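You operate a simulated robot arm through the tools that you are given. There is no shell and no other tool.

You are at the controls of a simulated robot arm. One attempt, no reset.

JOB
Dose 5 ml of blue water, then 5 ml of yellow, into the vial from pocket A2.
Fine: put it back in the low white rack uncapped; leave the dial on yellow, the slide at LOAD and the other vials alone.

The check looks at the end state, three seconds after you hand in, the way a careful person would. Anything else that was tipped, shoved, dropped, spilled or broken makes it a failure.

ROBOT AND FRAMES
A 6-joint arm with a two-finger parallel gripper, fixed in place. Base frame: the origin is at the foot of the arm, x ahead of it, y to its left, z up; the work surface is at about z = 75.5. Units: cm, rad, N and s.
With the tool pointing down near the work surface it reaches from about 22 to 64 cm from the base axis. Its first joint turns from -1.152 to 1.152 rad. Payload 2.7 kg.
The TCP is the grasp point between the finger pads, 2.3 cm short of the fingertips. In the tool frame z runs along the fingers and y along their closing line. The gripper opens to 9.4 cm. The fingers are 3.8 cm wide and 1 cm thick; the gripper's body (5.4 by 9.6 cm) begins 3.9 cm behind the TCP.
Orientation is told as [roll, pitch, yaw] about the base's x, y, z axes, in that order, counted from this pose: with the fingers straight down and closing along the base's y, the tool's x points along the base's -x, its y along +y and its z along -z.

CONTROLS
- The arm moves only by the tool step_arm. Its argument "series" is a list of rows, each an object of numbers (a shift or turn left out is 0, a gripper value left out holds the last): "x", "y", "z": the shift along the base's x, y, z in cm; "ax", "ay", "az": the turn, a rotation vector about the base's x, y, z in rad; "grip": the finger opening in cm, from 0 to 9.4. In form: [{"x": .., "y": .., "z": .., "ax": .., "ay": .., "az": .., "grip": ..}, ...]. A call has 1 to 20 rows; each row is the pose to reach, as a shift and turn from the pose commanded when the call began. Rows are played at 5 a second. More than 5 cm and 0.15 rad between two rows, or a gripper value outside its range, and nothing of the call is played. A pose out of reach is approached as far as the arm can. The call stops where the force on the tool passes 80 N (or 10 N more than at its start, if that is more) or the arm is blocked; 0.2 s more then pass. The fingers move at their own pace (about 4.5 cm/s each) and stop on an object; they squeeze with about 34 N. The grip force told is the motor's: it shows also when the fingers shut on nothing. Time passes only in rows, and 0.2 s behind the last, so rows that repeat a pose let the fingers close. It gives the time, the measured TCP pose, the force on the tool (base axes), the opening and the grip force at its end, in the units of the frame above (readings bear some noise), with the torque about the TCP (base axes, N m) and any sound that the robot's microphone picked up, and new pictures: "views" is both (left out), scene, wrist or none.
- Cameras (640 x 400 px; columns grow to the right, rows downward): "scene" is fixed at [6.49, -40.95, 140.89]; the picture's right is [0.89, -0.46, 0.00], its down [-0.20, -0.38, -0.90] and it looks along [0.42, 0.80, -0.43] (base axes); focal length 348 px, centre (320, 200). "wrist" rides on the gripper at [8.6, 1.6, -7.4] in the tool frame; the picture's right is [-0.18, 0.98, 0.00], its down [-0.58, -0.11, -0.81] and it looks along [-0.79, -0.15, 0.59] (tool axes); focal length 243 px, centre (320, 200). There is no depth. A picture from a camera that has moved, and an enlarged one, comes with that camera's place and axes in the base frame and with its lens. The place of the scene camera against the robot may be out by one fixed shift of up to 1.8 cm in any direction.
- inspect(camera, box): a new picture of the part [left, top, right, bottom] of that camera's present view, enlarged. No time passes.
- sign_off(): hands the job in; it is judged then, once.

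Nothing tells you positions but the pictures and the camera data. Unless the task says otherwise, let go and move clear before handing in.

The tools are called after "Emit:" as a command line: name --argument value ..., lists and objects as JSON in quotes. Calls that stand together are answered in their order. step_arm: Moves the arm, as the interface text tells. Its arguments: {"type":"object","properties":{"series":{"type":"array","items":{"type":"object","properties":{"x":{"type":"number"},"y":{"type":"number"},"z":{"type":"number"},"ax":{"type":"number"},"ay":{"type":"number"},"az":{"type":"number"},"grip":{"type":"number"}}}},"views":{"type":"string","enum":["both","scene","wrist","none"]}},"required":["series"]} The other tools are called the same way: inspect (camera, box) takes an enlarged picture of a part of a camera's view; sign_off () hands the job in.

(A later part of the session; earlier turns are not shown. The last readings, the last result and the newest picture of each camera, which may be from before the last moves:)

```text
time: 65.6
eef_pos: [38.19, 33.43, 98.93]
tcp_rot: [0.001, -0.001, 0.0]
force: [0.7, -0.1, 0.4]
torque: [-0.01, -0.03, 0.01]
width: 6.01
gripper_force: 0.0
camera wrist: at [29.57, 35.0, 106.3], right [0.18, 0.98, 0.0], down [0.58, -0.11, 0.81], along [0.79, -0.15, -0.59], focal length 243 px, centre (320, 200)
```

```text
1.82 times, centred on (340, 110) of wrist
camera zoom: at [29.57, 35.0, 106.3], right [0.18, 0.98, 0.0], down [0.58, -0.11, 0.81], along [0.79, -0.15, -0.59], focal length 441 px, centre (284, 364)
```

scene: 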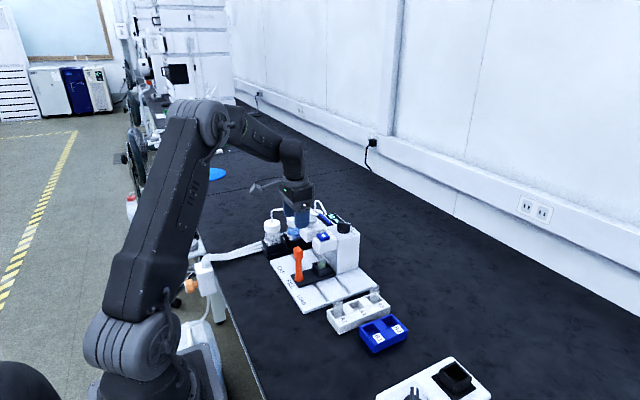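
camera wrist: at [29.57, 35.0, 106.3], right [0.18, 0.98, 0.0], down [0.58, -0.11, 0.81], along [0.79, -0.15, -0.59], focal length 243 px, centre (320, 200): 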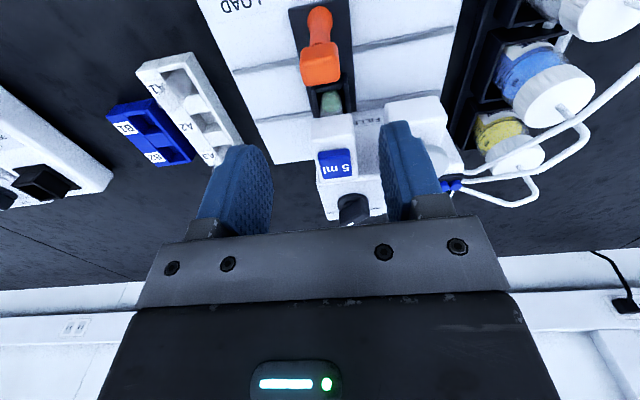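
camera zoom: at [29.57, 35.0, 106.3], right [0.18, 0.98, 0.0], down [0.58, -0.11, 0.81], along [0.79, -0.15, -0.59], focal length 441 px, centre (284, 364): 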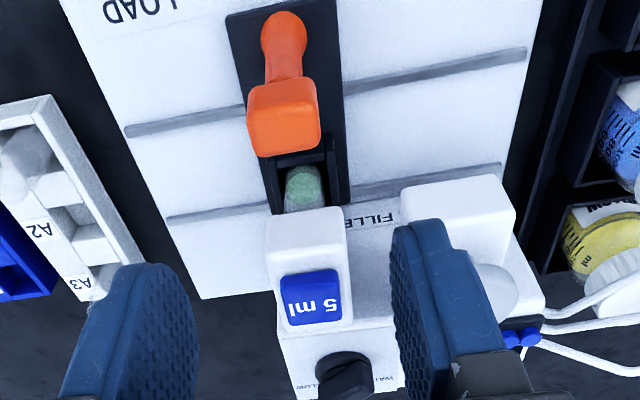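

Dosing is finished and the vial holds about 10 ml of green mix. I'll descend on the handle again and grip it.

Emit:
step_arm --series '[{"y": -0.1, "z": -2}, {"y": -0.1, "z": -4.5}, {"y": -0.1, "z": -7}, {"y": -0.1, "z": -9.5}, {"y": -0.1, "z": -11}, {"y": -0.1, "z": -11.9}, {"y": -0.1, "z": -11.9}, {"y": -0.1, "z": -11.9, "grip": 4.5}, {"y": -0.1, "z": -11.9, "grip": 3.2}, {"y": -0.1, "z": -11.9, "grip": 2.2}, {"y": -0.1, "z": -11.9, "grip": 1.6}, {"y": -0.1, "z": -11.9, "grip": 1.6}]'

Emit:
inspect --camera "wrist" --box '[200, 0, 440, 220]'

```text
time: 68.2
eef_pos: [38.31, 33.48, 87.01]
tcp_rot: [-0.001, 0.0, -0.001]
force: [0.8, -0.3, -1.8]
torque: [0.07, -0.17, -0.05]
width: 2.97
gripper_force: 44.6
camera wrist: at [29.62, 34.98, 94.4], right [0.18, 0.98, 0.0], down [0.58, -0.11, 0.81], along [0.79, -0.15, -0.59], focal length 243 px, centre (320, 200)
```

scene: 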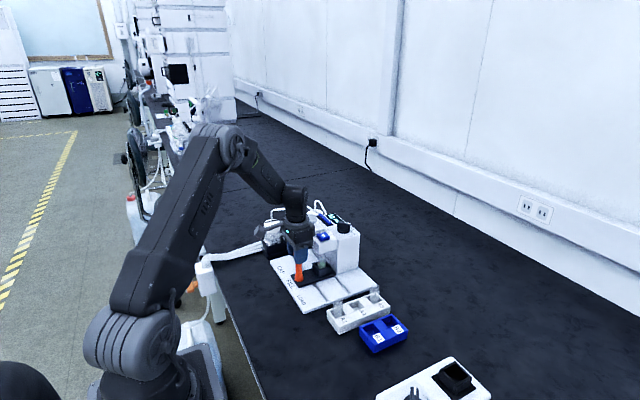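
wrist: 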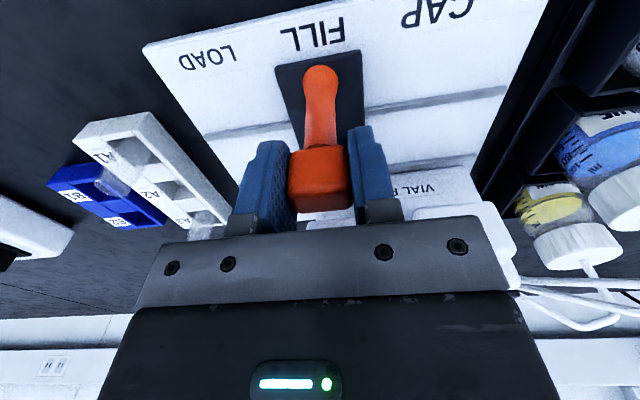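

```text
1.82 times, centred on (320, 110) of wrist
camera zoom: at [29.62, 34.98, 94.4], right [0.18, 0.98, 0.0], down [0.58, -0.11, 0.81], along [0.79, -0.15, -0.59], focal length 441 px, centre (320, 364)
```

zoom: 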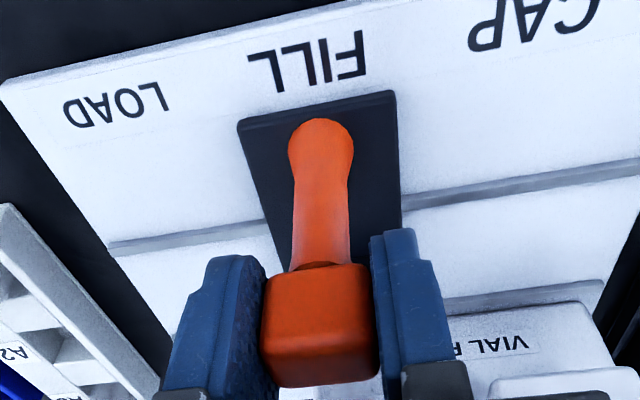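

Gripped. I'll draw the slide gently back to LOAD.

Emit:
step_arm --series '[{"y": -0.1}, {"y": -0.3}, {"y": -0.6}, {"y": -1.0}, {"y": -1.4}, {"y": -1.8}, {"y": -2.2}, {"y": -2.6}, {"y": -3.0}, {"y": -3.4}, {"y": -3.8}, {"y": -4.2}, {"y": -4.6}, {"y": -5.0}, {"y": -5.4}, {"y": -5.8}, {"y": -6.2}, {"y": -6.55}, {"y": -6.8}, {"y": -6.9}]'

Emit:
inspect --camera "scene" --box '[270, 210, 380, 320]'

```text
time: 72.4
eef_pos: [38.38, 26.63, 86.94]
tcp_rot: [0.0, 0.0, 0.0]
force: [7.5, -0.3, -8.9]
torque: [-0.05, -0.74, -0.16]
width: 2.96
gripper_force: 45.0
camera wrist: at [29.62, 28.04, 94.4], right [0.18, 0.98, 0.0], down [0.58, -0.11, 0.81], along [0.79, -0.15, -0.59], focal length 243 px, centre (320, 200)
```

scene: 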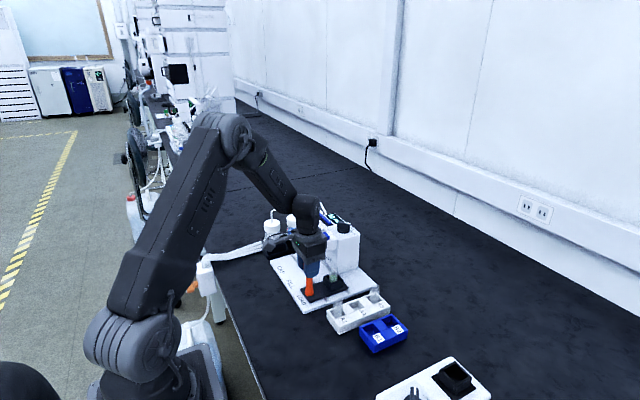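
wrist: 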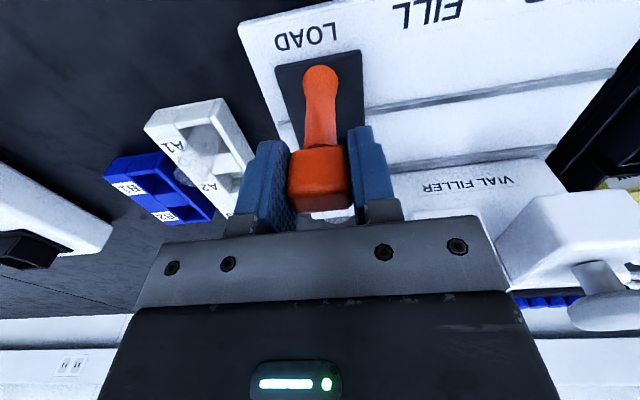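

```text
3.64 times, centred on (325, 265) of scene
camera zoom: at [6.52, -40.95, 140.89], right [0.89, -0.46, 0.0], down [-0.2, -0.38, -0.9], along [0.42, 0.8, -0.43], focal length 1267 px, centre (302, -36)
```

zoom: 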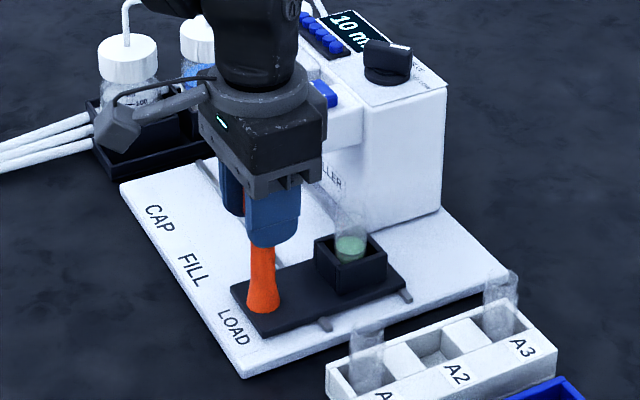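

Emit:
step_arm --series '[{"y": -0.15}, {"y": -0.35}, {"y": -0.5}, {"y": -0.55}, {"y": -0.55}]'

Emit:
inspect --camera "scene" --box '[270, 210, 380, 320]'

Emit:
inspect --camera "wrist" --box '[200, 0, 440, 220]'

```text
time: 73.6
eef_pos: [38.35, 26.01, 86.89]
tcp_rot: [0.001, -0.001, 0.0]
force: [11.6, 1.6, -5.9]
torque: [-0.14, 0.89, 0.08]
width: 2.99
gripper_force: 44.9
camera wrist: at [29.62, 27.5, 94.41], right [0.18, 0.98, 0.0], down [0.58, -0.11, 0.81], along [0.79, -0.15, -0.59], focal length 243 px, centre (320, 200)
```

scene: 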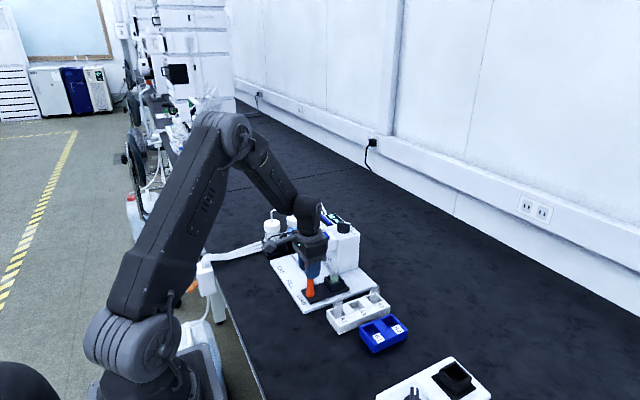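
wrist: 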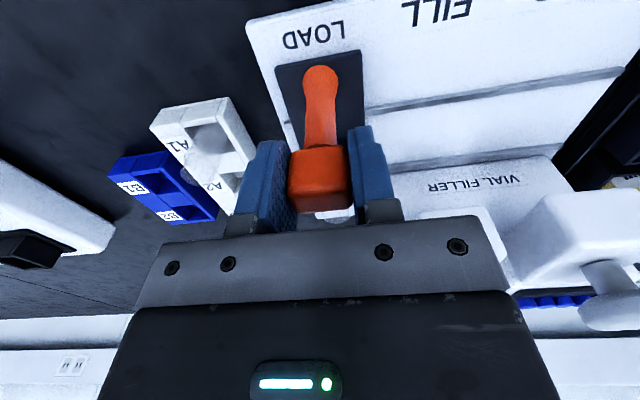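

```text
3.64 times, centred on (325, 265) of scene
camera zoom: at [6.53, -40.95, 140.89], right [0.89, -0.46, 0.0], down [-0.2, -0.38, -0.9], along [0.42, 0.8, -0.43], focal length 1267 px, centre (302, -36)
```

zoom: 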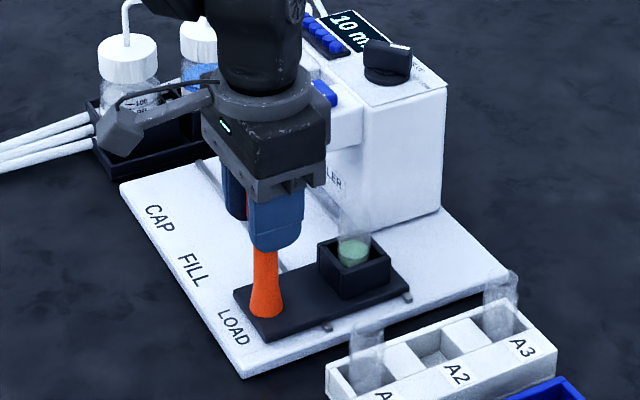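

```text
1.82 times, centred on (320, 110) of wrist
camera zoom: at [29.62, 27.5, 94.41], right [0.18, 0.98, 0.0], down [0.58, -0.11, 0.81], along [0.79, -0.15, -0.59], focal length 441 px, centre (320, 364)
```

zoom: 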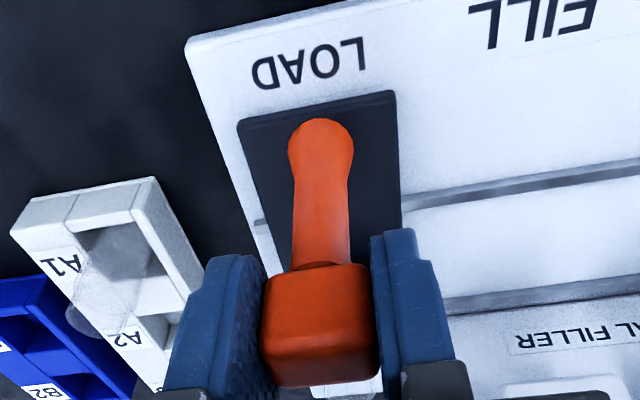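

The slide is back at its LOAD position, as in the first picture. I'll release and rise.

Emit:
step_arm --series '[{"grip": 4}, {"grip": 5}, {"grip": 6}, {"z": 1.5, "grip": 6}, {"z": 4, "grip": 6}, {"z": 7, "grip": 6}, {"z": 10.5, "grip": 6}, {"z": 14, "grip": 6}, {"z": 14.5, "grip": 6}]'

Emit:
inspect --camera "scene" --box '[270, 210, 380, 320]'

Emit:
inspect --camera "wrist" --box '[220, 0, 480, 200]'

```text
time: 75.6
eef_pos: [38.27, 26.06, 101.67]
tcp_rot: [0.0, -0.002, 0.0]
force: [-1.0, -0.5, -0.2]
torque: [-0.03, -0.02, 0.04]
width: 5.99
gripper_force: 0.0
camera wrist: at [29.54, 27.42, 108.99], right [0.18, 0.98, 0.0], down [0.58, -0.11, 0.81], along [0.79, -0.15, -0.59], focal length 243 px, centre (320, 200)
```

scene: 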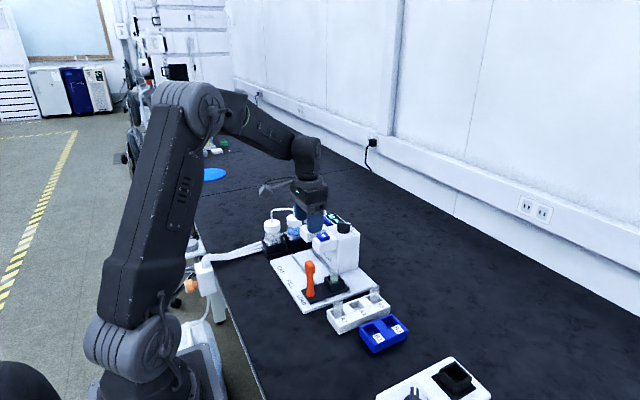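
wrist: 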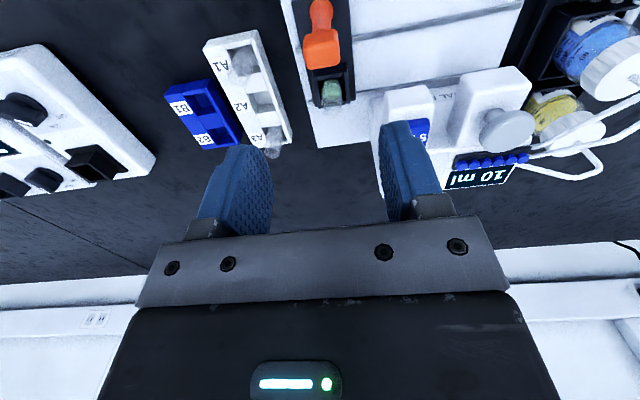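

```text
3.64 times, centred on (325, 265) of scene
camera zoom: at [6.49, -40.95, 140.89], right [0.89, -0.46, 0.0], down [-0.2, -0.38, -0.9], along [0.42, 0.8, -0.43], focal length 1267 px, centre (302, -36)
```

zoom: 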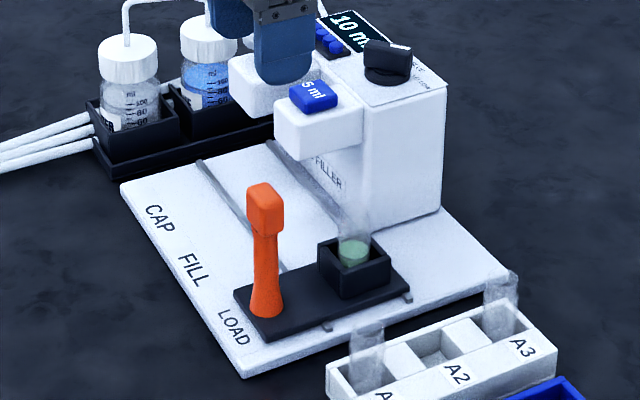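

```text
2.00 times, centred on (350, 100) of wrist
camera zoom: at [29.54, 27.42, 108.99], right [0.18, 0.98, 0.0], down [0.58, -0.11, 0.81], along [0.79, -0.15, -0.59], focal length 485 px, centre (260, 400)
```

zoom: 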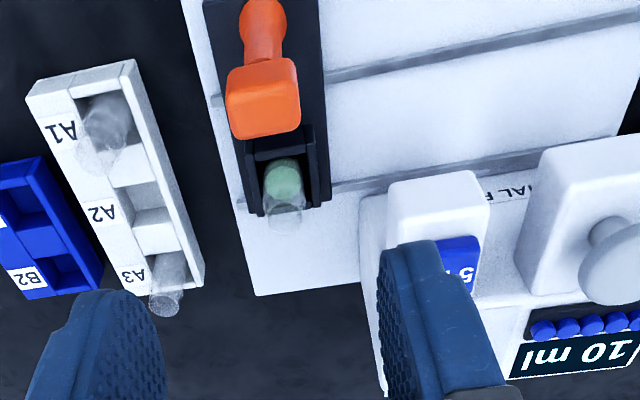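

Slide at LOAD, dial on YELLOW, vial upright with green mix near (46.0, 25.85). I'll move over it with the quarter turn, as when I set it down.

Emit:
step_arm --series '[{"x": 0.5, "az": 0.12, "grip": 5}, {"x": 1.2, "az": 0.26, "grip": 4.2}, {"x": 2.0, "az": 0.4, "grip": 4.2}, {"x": 2.8, "az": 0.54, "grip": 4.2}, {"x": 3.6, "az": 0.68, "grip": 4.2}, {"x": 4.4, "az": 0.82, "grip": 4.2}, {"x": 5.2, "az": 0.96, "grip": 4.2}, {"x": 6.0, "y": -0.05, "az": 1.1, "grip": 4.2}, {"x": 6.8, "y": -0.1, "az": 1.24, "grip": 4.2}, {"x": 7.4, "y": -0.12, "az": 1.38, "grip": 4.2}, {"x": 7.7, "y": -0.12, "az": 1.5, "grip": 4.2}, {"x": 7.7, "y": -0.12, "az": 1.5708, "grip": 4.2}, {"x": 7.7, "y": -0.12, "az": 1.5708, "grip": 4.2}]'

Emit:
inspect --camera "wrist" --box '[220, 0, 440, 180]'

Emit:
inspect --camera "scene" --box '[300, 210, 390, 310]'

```text
time: 78.4
eef_pos: [46.03, 25.94, 101.58]
tcp_rot: [-0.001, 0.0, 1.573]
force: [-0.1, 0.0, 1.0]
torque: [0.01, 0.0, -0.04]
width: 4.22
gripper_force: 0.1
camera wrist: at [44.37, 17.11, 108.93], right [-0.98, 0.18, 0.0], down [0.11, 0.58, 0.81], along [0.15, 0.79, -0.59], focal length 243 px, centre (320, 200)
```

scene: 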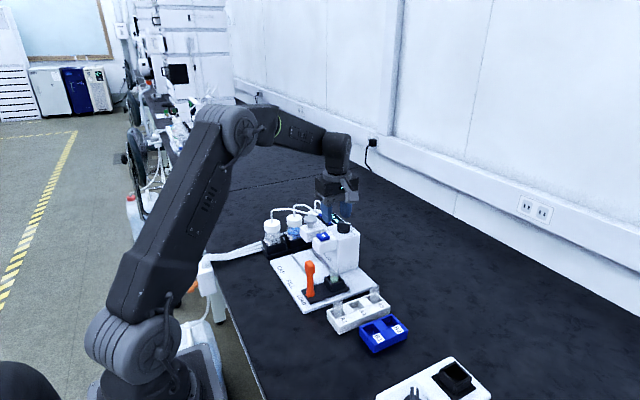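
wrist: 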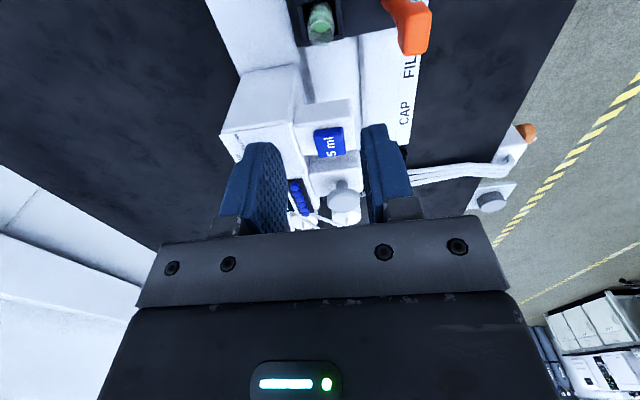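

```text
2.22 times, centred on (330, 90) of wrist
camera zoom: at [44.37, 17.11, 108.93], right [-0.98, 0.18, 0.0], down [0.11, 0.58, 0.81], along [0.15, 0.79, -0.59], focal length 539 px, centre (298, 444)
```

zoom: 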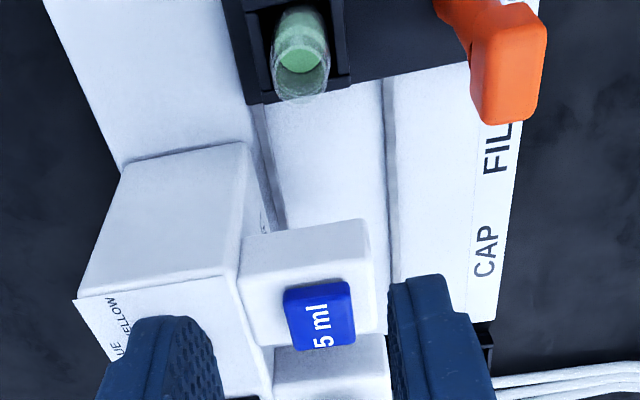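

```text
4.00 times, centred on (345, 260) of scene
camera zoom: at [6.49, -40.95, 140.89], right [0.89, -0.46, 0.0], down [-0.2, -0.38, -0.9], along [0.42, 0.8, -0.43], focal length 1393 px, centre (220, -40)
```

zoom: 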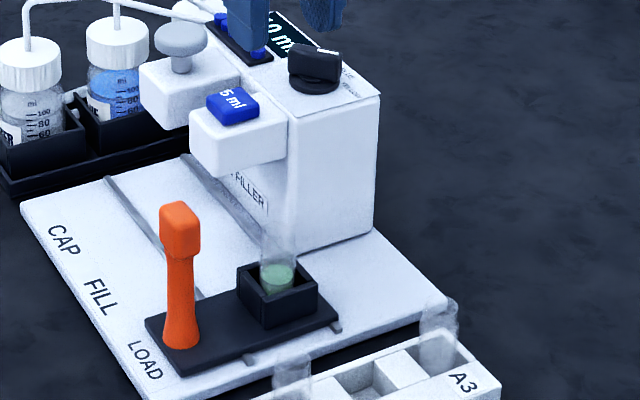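

The vial's rim is directly below the TCP. I'll descend to the same grasp height.

Emit:
step_arm --series '[{"z": -3}, {"z": -6.5}, {"z": -10}, {"z": -12.5}, {"z": -14.5}, {"z": -15.5}, {"z": -15.5}]'

Emit:
inspect --camera "wrist" --box '[220, 20, 440, 220]'

Emit:
inspect --camera "scene" --box '[315, 240, 365, 290]'

```text
time: 80.0
eef_pos: [46.02, 25.86, 85.95]
tcp_rot: [0.001, -0.001, 1.57]
force: [-0.1, 0.7, -0.7]
torque: [-0.01, -0.02, -0.02]
width: 4.2
gripper_force: 0.0
camera wrist: at [44.33, 17.1, 93.36], right [-0.98, 0.18, 0.0], down [0.11, 0.58, 0.81], along [0.15, 0.79, -0.59], focal length 243 px, centre (320, 200)
```

scene: 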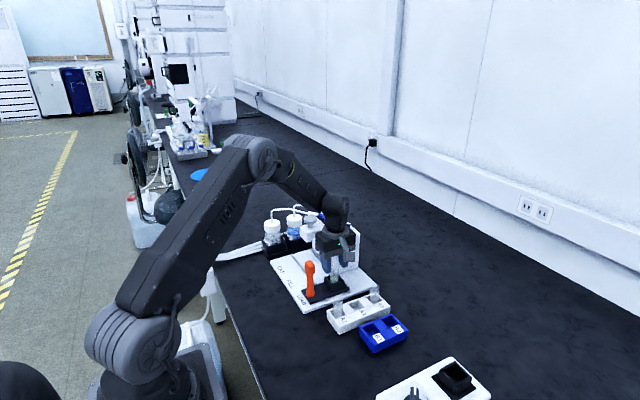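
wrist: 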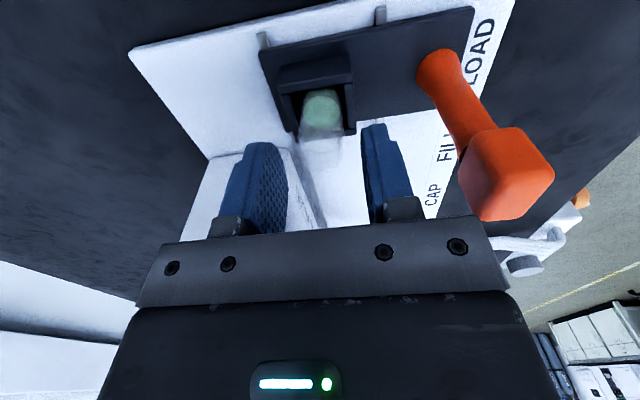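

```text
2.00 times, centred on (330, 120) of wrist
camera zoom: at [44.33, 17.1, 93.36], right [-0.98, 0.18, 0.0], down [0.11, 0.58, 0.81], along [0.15, 0.79, -0.59], focal length 485 px, centre (300, 360)
```

zoom: 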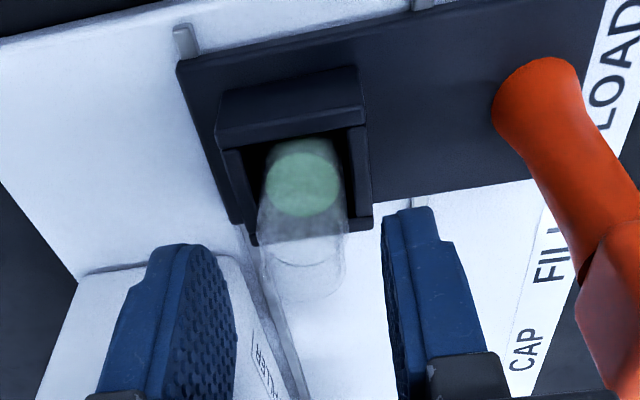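

```text
8.00 times, centred on (340, 265) of scene
camera zoom: at [6.49, -40.95, 140.89], right [0.89, -0.46, 0.0], down [-0.2, -0.38, -0.9], along [0.42, 0.8, -0.43], focal length 2787 px, centre (160, -320)
```

zoom: 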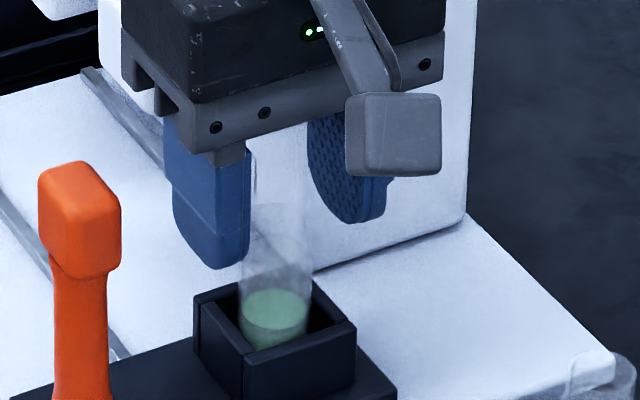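

Emit:
step_arm --series '[{"z": -0.8}, {"z": -1.6}, {"z": -2.2}, {"z": -2.5}, {"z": -2.5, "grip": 3.2}, {"z": -2.5, "grip": 2.4}, {"z": -2.5, "grip": 1.8}, {"z": -2.5, "grip": 1.8}, {"z": -2.5, "grip": 1.8}]'

Emit:
inspect --camera "scene" --box '[315, 240, 365, 290]'

```text
time: 82.0
eef_pos: [46.01, 25.94, 83.47]
tcp_rot: [0.0, -0.001, 1.572]
force: [0.0, 1.4, 1.3]
torque: [-0.01, 0.01, -0.01]
width: 2.37
gripper_force: 33.8
camera wrist: at [44.29, 17.12, 90.92], right [-0.98, 0.18, 0.0], down [0.11, 0.58, 0.81], along [0.15, 0.79, -0.59], focal length 243 px, centre (320, 200)
```

scene: 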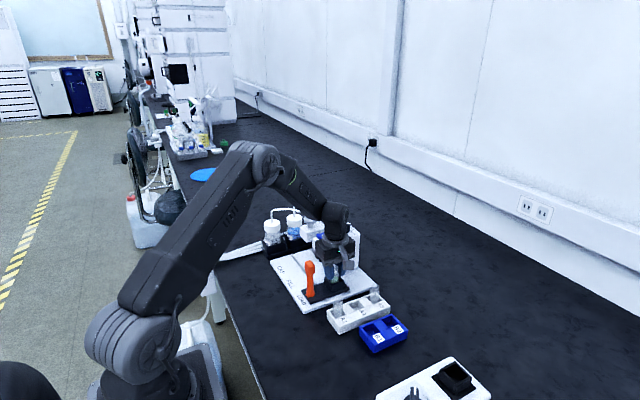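
wrist: 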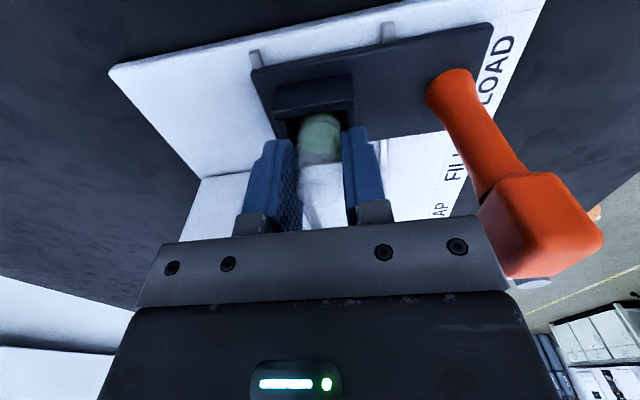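

```text
8.00 times, centred on (340, 265) of scene
camera zoom: at [6.49, -40.96, 140.89], right [0.89, -0.46, 0.0], down [-0.2, -0.38, -0.9], along [0.42, 0.8, -0.43], focal length 2787 px, centre (160, -320)
```

zoom: 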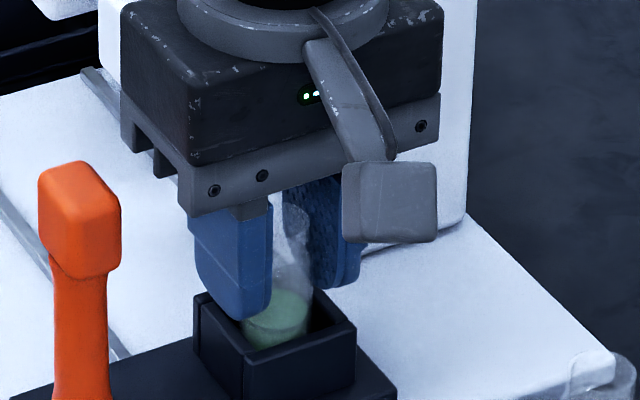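

Gripped at 2.37 cm. I'll hold a moment then lift slowly straight up.

Emit:
step_arm --series '[{"z": 0}, {"z": 0}, {"z": 0.3}, {"z": 0.7}, {"z": 1.2}, {"z": 1.8}, {"z": 2.5}, {"z": 3.2}, {"z": 4.0}, {"z": 4.8}, {"z": 5.4}, {"z": 5.6}]'

Emit:
inspect --camera "scene" --box '[315, 240, 365, 290]'

Emit:
inspect --camera "wrist" --box '[220, 20, 440, 220]'

```text
time: 84.6
eef_pos: [45.97, 25.88, 89.18]
tcp_rot: [0.0, -0.001, 1.571]
force: [0.5, 0.6, 0.6]
torque: [0.02, 0.02, 0.0]
width: 2.4
gripper_force: 33.9
camera wrist: at [44.28, 17.11, 96.55], right [-0.98, 0.18, 0.0], down [0.11, 0.58, 0.81], along [0.15, 0.79, -0.59], focal length 243 px, centre (320, 200)
```

scene: 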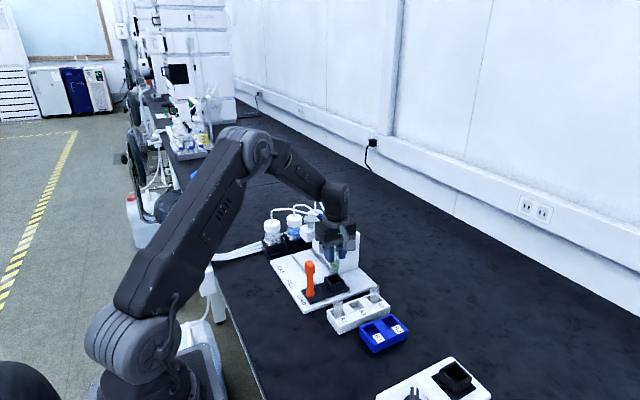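
wrist: 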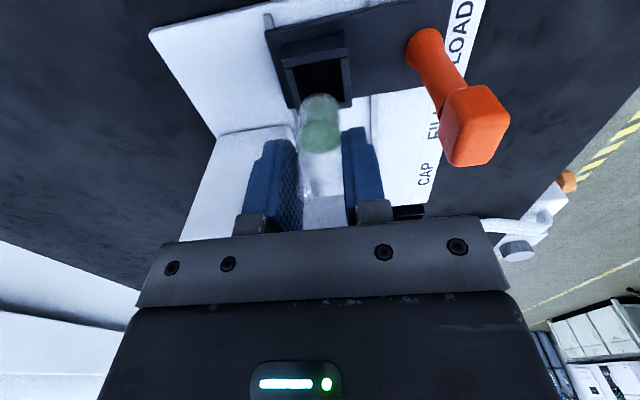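

```text
8.00 times, centred on (340, 265) of scene
camera zoom: at [6.49, -40.95, 140.89], right [0.89, -0.46, 0.0], down [-0.2, -0.38, -0.9], along [0.42, 0.8, -0.43], focal length 2787 px, centre (160, -320)
```

zoom: 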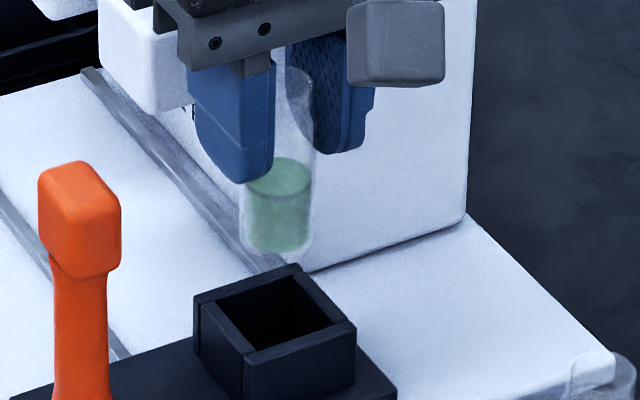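

```text
2.00 times, centred on (330, 120) of wrist
camera zoom: at [44.28, 17.11, 96.55], right [-0.98, 0.18, 0.0], down [0.11, 0.58, 0.81], along [0.15, 0.79, -0.59], focal length 485 px, centre (300, 360)
```

zoom: 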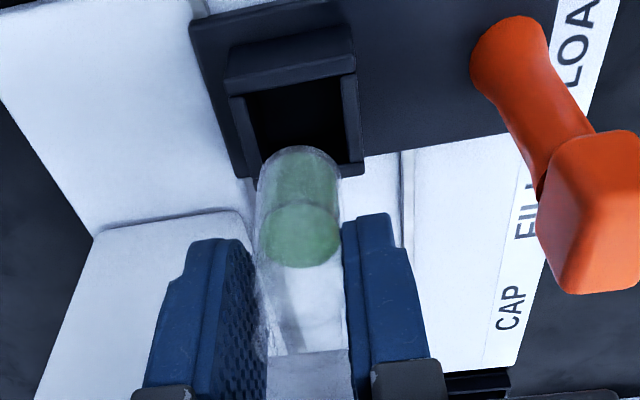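

The vial is out of the cup with the green mix inside. I'll check for tilt before carrying it.

Emit:
inspect --camera "wrist" --box '[280, 80, 370, 230]'

Emit:
inspect --camera "scene" --box '[320, 240, 360, 275]'

```text
2.67 times, centred on (325, 155) of wrist
camera zoom: at [44.28, 17.11, 96.55], right [-0.98, 0.18, 0.0], down [0.11, 0.58, 0.81], along [0.15, 0.79, -0.59], focal length 647 px, centre (307, 320)
```

zoom: 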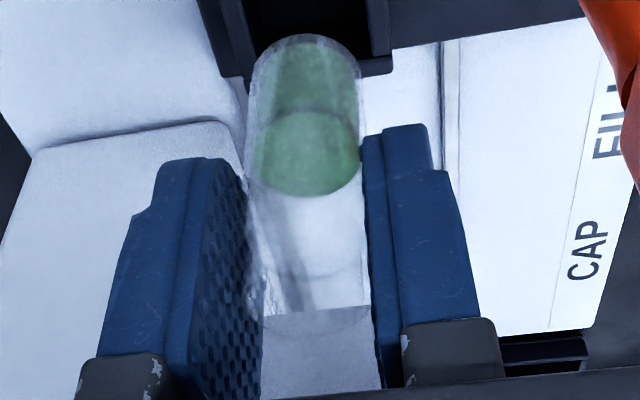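

```text
11.43 times, centred on (340, 258) of scene
camera zoom: at [6.49, -40.95, 140.89], right [0.89, -0.46, 0.0], down [-0.2, -0.38, -0.9], along [0.42, 0.8, -0.43], focal length 3981 px, centre (91, -457)
```

zoom: 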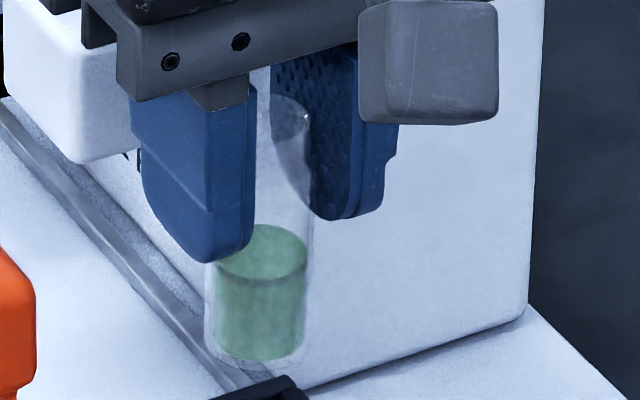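

The vial hangs straight. I'll raise it, carry it back toward the rack with slow steps, then turn the gripper back.

Emit:
step_arm --series '[{"z": 0.4}, {"z": 1.2}, {"z": 2.2}, {"z": 3.4}, {"z": 4.4, "y": -0.4}, {"z": 5.0, "y": -1.2, "x": 0.1}, {"z": 5.0, "y": -2.2, "x": 0.25}, {"z": 5.0, "y": -3.3, "x": 0.4}, {"z": 5.0, "y": -4.4, "x": 0.5}, {"z": 5.0, "y": -5.5, "x": 0.6}, {"z": 5.0, "y": -6.6, "x": 0.75}, {"z": 5.0, "y": -7.7, "x": 0.9}, {"z": 5.0, "y": -8.7, "x": 1.0}, {"z": 5.0, "y": -9.4, "x": 1.06}, {"z": 5.0, "y": -9.8, "x": 1.08}, {"z": 5.0, "y": -9.8, "x": 1.08}]'

Emit:
inspect --camera "scene" --box '[310, 230, 410, 330]'

```text
time: 88.0
eef_pos: [47.0, 15.98, 94.14]
tcp_rot: [0.002, -0.001, 1.571]
force: [0.3, -0.1, 0.1]
torque: [0.01, -0.01, 0.0]
width: 2.38
gripper_force: 33.9
camera wrist: at [45.39, 7.3, 101.52], right [-0.98, 0.18, 0.0], down [0.11, 0.58, 0.81], along [0.15, 0.79, -0.59], focal length 243 px, centre (320, 200)
```

scene: 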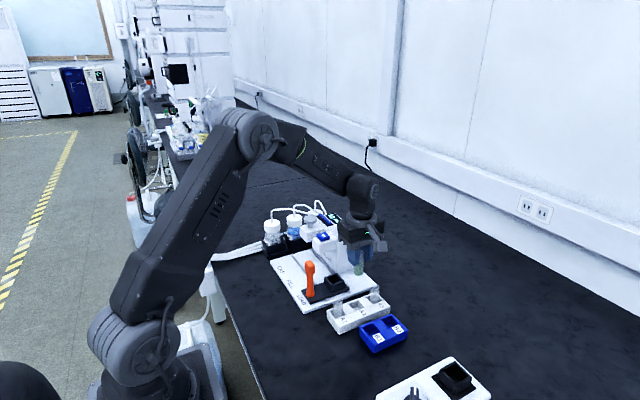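
wrist: 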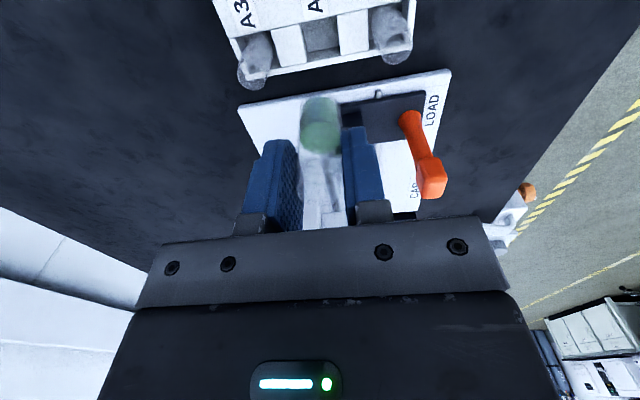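

```text
4.00 times, centred on (360, 280) of scene
camera zoom: at [6.49, -40.95, 140.89], right [0.89, -0.46, 0.0], down [-0.2, -0.38, -0.9], along [0.42, 0.8, -0.43], focal length 1393 px, centre (160, -120)
```

zoom: 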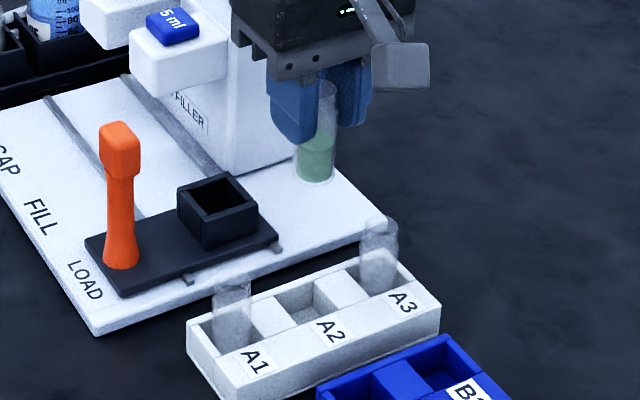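

Above the rack at the same spot as after picking. Now I'll turn back a quarter turn, slowly.

Emit:
step_arm --series '[{"az": -0.05}, {"az": -0.13}, {"az": -0.23}, {"az": -0.33}, {"az": -0.43}, {"az": -0.53}, {"az": -0.63}, {"az": -0.73}, {"az": -0.83}, {"az": -0.93}, {"az": -1.03}, {"az": -1.13}, {"az": -1.23}, {"az": -1.33}, {"az": -1.42}, {"az": -1.5}, {"az": -1.55}, {"az": -1.5714}, {"az": -1.5714}]'

Emit:
inspect --camera "scene" --box '[310, 230, 410, 330]'

Emit:
inspect --camera "wrist" --box '[230, 0, 410, 220]'

```text
time: 92.0
eef_pos: [47.11, 15.99, 94.04]
tcp_rot: [-0.001, 0.001, -0.001]
force: [-0.2, -0.7, -0.7]
torque: [-0.02, -0.01, 0.0]
width: 2.37
gripper_force: 34.0
camera wrist: at [38.36, 17.6, 101.51], right [0.18, 0.98, 0.0], down [0.58, -0.11, 0.81], along [0.79, -0.15, -0.59], focal length 243 px, centre (320, 200)
```

scene: 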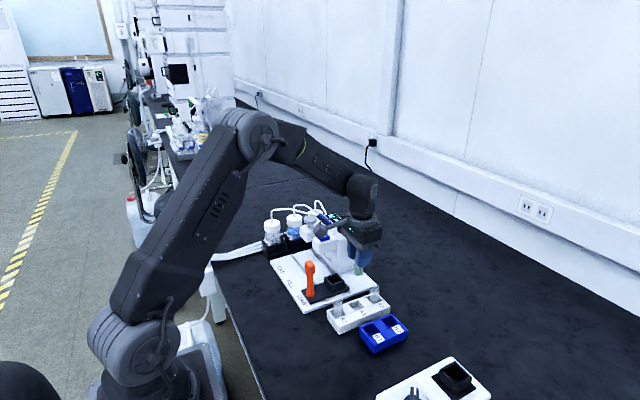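
wrist: 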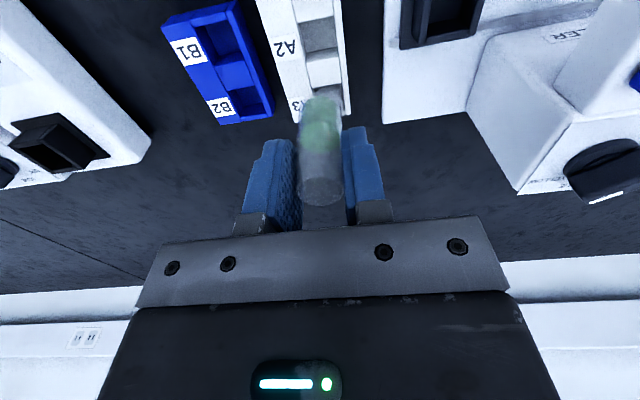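

```text
4.00 times, centred on (360, 280) of scene
camera zoom: at [6.49, -40.95, 140.89], right [0.89, -0.46, 0.0], down [-0.2, -0.38, -0.9], along [0.42, 0.8, -0.43], focal length 1393 px, centre (160, -120)
```

zoom: 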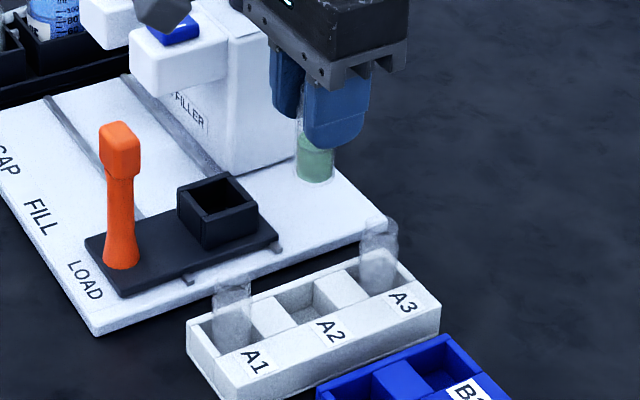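

```text
1.82 times, centred on (320, 110) of wrist
camera zoom: at [38.36, 17.6, 101.51], right [0.18, 0.98, 0.0], down [0.58, -0.11, 0.81], along [0.79, -0.15, -0.59], focal length 441 px, centre (320, 364)
```

zoom: 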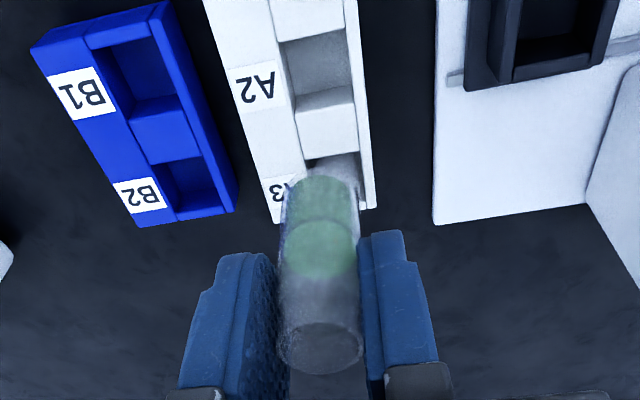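

The gripper is back at the picking orientation and spot (camera place matches to 0.03 cm). I'll lower to just above the pocket and check alignment.

Emit:
step_arm --series '[{"z": -0.6}, {"z": -1.6}, {"z": -2.8}, {"z": -4.0}, {"z": -5.2}, {"z": -6.4}, {"z": -7.4}, {"z": -8.2}, {"z": -8.6}, {"z": -8.6}]'

Emit:
inspect --camera "scene" --box '[325, 260, 385, 320]'

Emit:
inspect --camera "wrist" --box '[260, 20, 400, 200]'

```text
time: 94.2
eef_pos: [47.15, 16.15, 85.47]
tcp_rot: [0.001, 0.0, -0.002]
force: [0.1, -0.7, -0.5]
torque: [0.0, 0.01, -0.01]
width: 2.41
gripper_force: 34.2
camera wrist: at [38.38, 17.61, 92.92], right [0.18, 0.98, 0.0], down [0.58, -0.11, 0.81], along [0.79, -0.15, -0.59], focal length 243 px, centre (320, 200)
```

scene: 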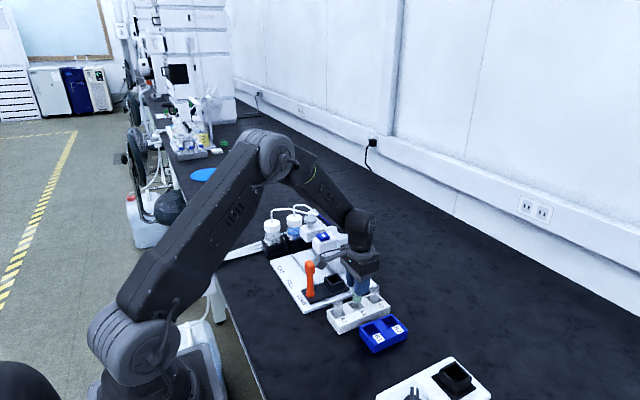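
wrist: 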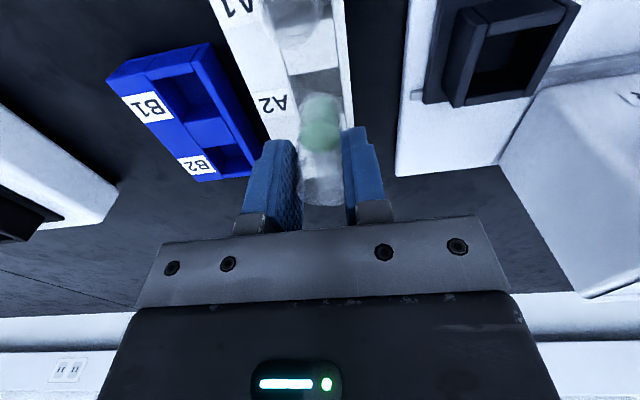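

```text
6.67 times, centred on (355, 290) of scene
camera zoom: at [6.49, -40.95, 140.89], right [0.89, -0.46, 0.0], down [-0.2, -0.38, -0.9], along [0.42, 0.8, -0.43], focal length 2322 px, centre (87, -400)
```

zoom: 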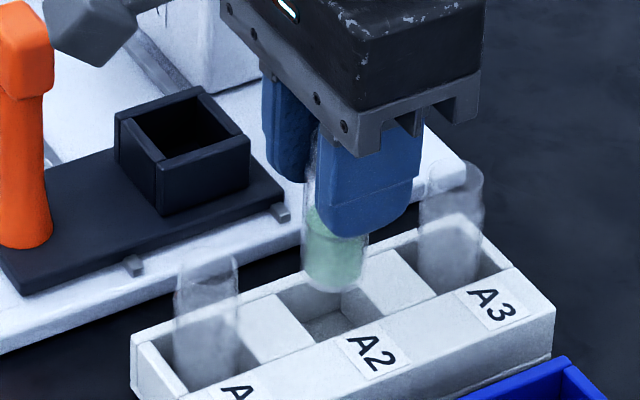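

```text
2.22 times, centred on (330, 110) of wrist
camera zoom: at [38.38, 17.61, 92.92], right [0.18, 0.98, 0.0], down [0.58, -0.11, 0.81], along [0.79, -0.15, -0.59], focal length 539 px, centre (298, 400)
```

zoom: 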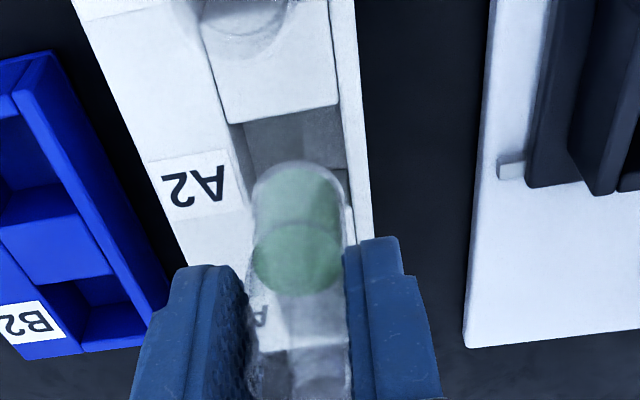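

The vial is centred over the A2 pocket. I'll lower it in gently.

Emit:
step_arm --series '[{"z": -0.5}, {"z": -1.0}, {"z": -1.5}, {"z": -2.0}, {"z": -2.5}, {"z": -3.0}, {"z": -3.0}]'

Emit:
inspect --camera "scene" --box '[325, 260, 385, 320]'

Emit:
inspect --camera "wrist" --box '[260, 20, 400, 200]'

```text
time: 95.8
eef_pos: [47.11, 16.13, 82.6]
tcp_rot: [0.002, 0.0, 0.0]
force: [-0.1, -0.1, -1.4]
torque: [0.01, -0.03, -0.01]
width: 2.37
gripper_force: 34.0
camera wrist: at [38.38, 17.59, 89.96], right [0.18, 0.98, 0.0], down [0.58, -0.11, 0.81], along [0.79, -0.15, -0.59], focal length 243 px, centre (320, 200)
```

scene: 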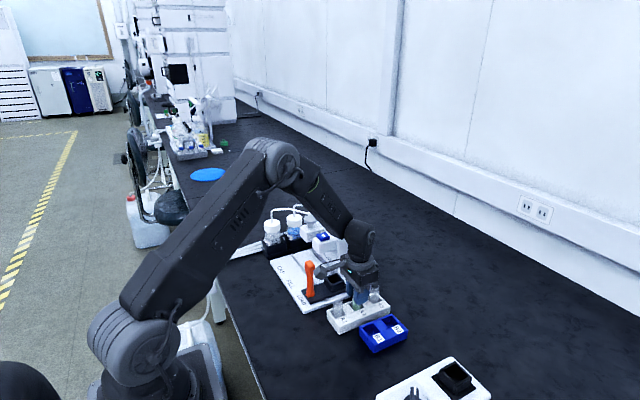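
wrist: 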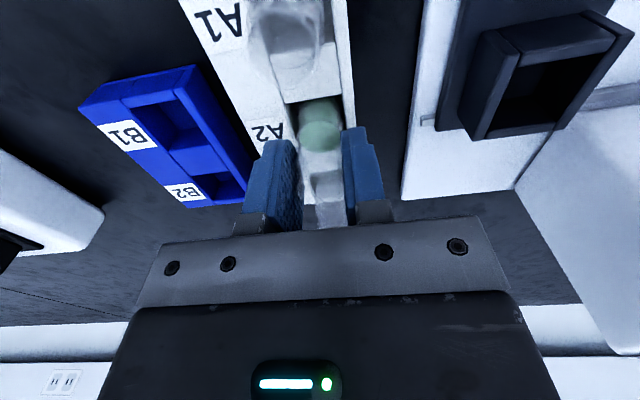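

```text
6.67 times, centred on (355, 290) of scene
camera zoom: at [6.49, -40.95, 140.89], right [0.89, -0.46, 0.0], down [-0.2, -0.38, -0.9], along [0.42, 0.8, -0.43], focal length 2322 px, centre (87, -400)
```

zoom: 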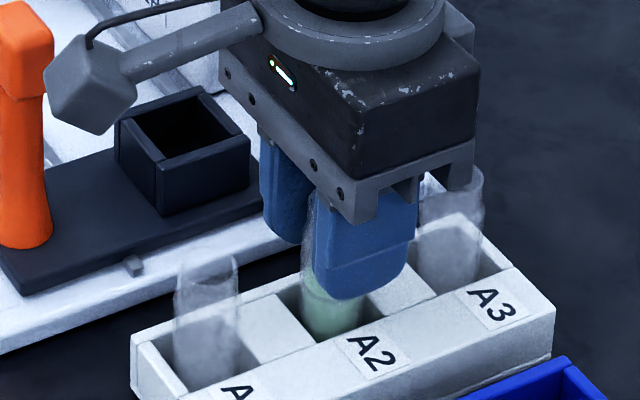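

```text
2.22 times, centred on (330, 110) of wrist
camera zoom: at [38.38, 17.59, 89.96], right [0.18, 0.98, 0.0], down [0.58, -0.11, 0.81], along [0.79, -0.15, -0.59], focal length 539 px, centre (298, 400)
```

zoom: 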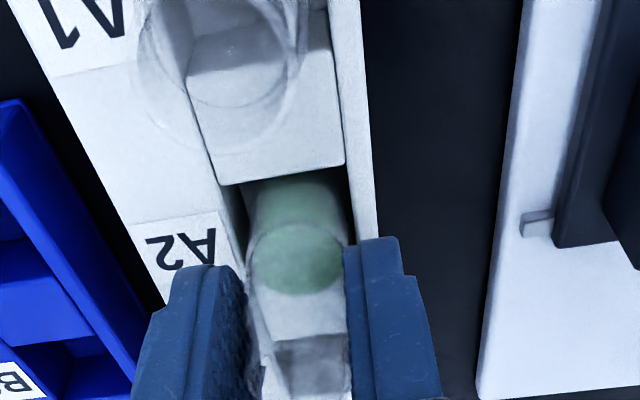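

It's entering the pocket freely. I'll continue down in fine steps to the floor.

Emit:
step_arm --series '[{"z": -0.3}, {"z": -0.6}, {"z": -0.75}, {"z": -0.75}]' --views "none"

```text
time: 96.8
eef_pos: [47.05, 16.14, 81.9]
tcp_rot: [0.0, 0.0, 0.001]
force: [0.1, -0.1, 2.0]
torque: [-0.04, -0.01, 0.01]
width: 2.35
gripper_force: 33.7
```

Emit:
step_arm --series '[{"z": -0.06}, {"z": -0.12}, {"z": -0.12}]' --views "none"

```text
time: 97.6
eef_pos: [47.13, 16.11, 81.73]
tcp_rot: [0.001, -0.004, 0.0]
force: [-1.8, -1.5, 12.0]
torque: [-0.17, 0.11, -0.05]
width: 2.37
gripper_force: 33.8
```

The vial touches the pocket floor (12 N). I'll ease off a hair, open, and check it stands before rising.

Emit:
step_arm --series '[{"z": 0.07}, {"z": 0.08, "grip": 2.6}, {"z": 0.08, "grip": 3.0}, {"z": 0.08, "grip": 3.6}, {"z": 0.08, "grip": 4.5}, {"z": 0.08, "grip": 5}, {"z": 0.08, "grip": 5}]'

Emit:
inspect --camera "scene" --box '[325, 260, 385, 320]'

Emit:
inspect --camera "wrist" --box '[240, 20, 420, 220]'

```text
time: 99.2
eef_pos: [46.96, 16.05, 81.73]
tcp_rot: [0.0, 0.001, 0.0]
force: [-0.6, 0.1, -0.6]
torque: [-0.01, 0.03, 0.02]
width: 5.0
gripper_force: 0.0
camera wrist: at [38.34, 17.6, 89.14], right [0.18, 0.98, 0.0], down [0.58, -0.11, 0.81], along [0.79, -0.15, -0.59], focal length 243 px, centre (320, 200)
```

scene: 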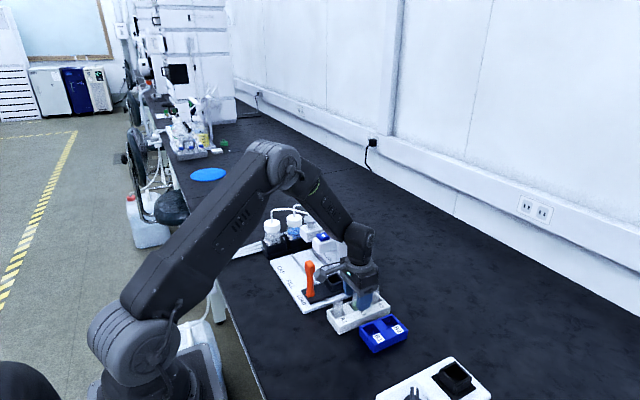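
wrist: 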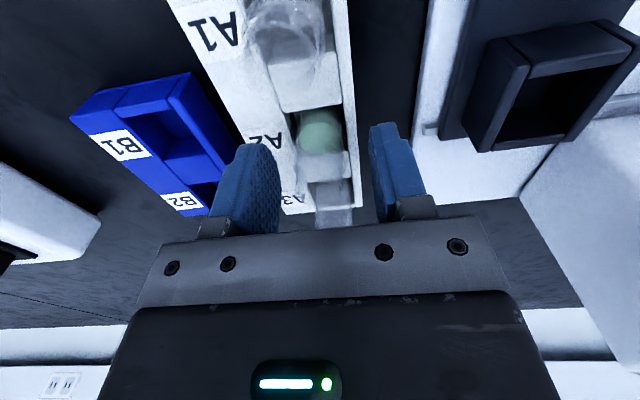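

```text
6.67 times, centred on (355, 290) of scene
camera zoom: at [6.49, -40.95, 140.89], right [0.89, -0.46, 0.0], down [-0.2, -0.38, -0.9], along [0.42, 0.8, -0.43], focal length 2322 px, centre (87, -400)
```

zoom: 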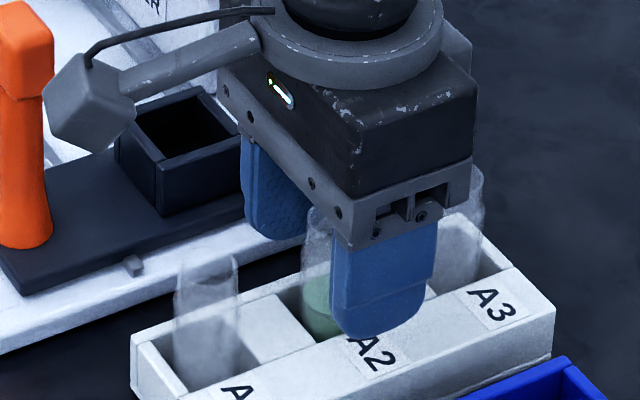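

```text
2.00 times, centred on (330, 120) of wrist
camera zoom: at [38.34, 17.6, 89.14], right [0.18, 0.98, 0.0], down [0.58, -0.11, 0.81], along [0.79, -0.15, -0.59], focal length 485 px, centre (300, 360)
```

zoom: 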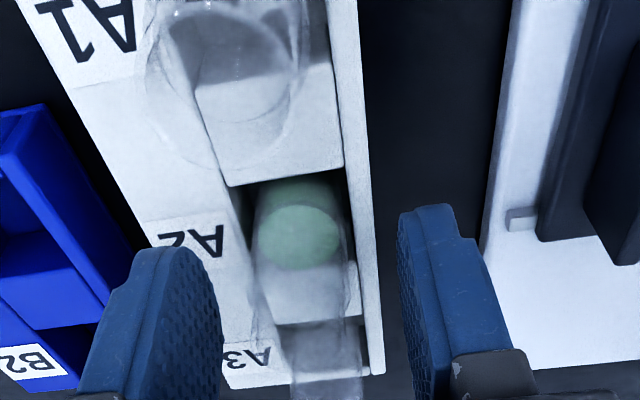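

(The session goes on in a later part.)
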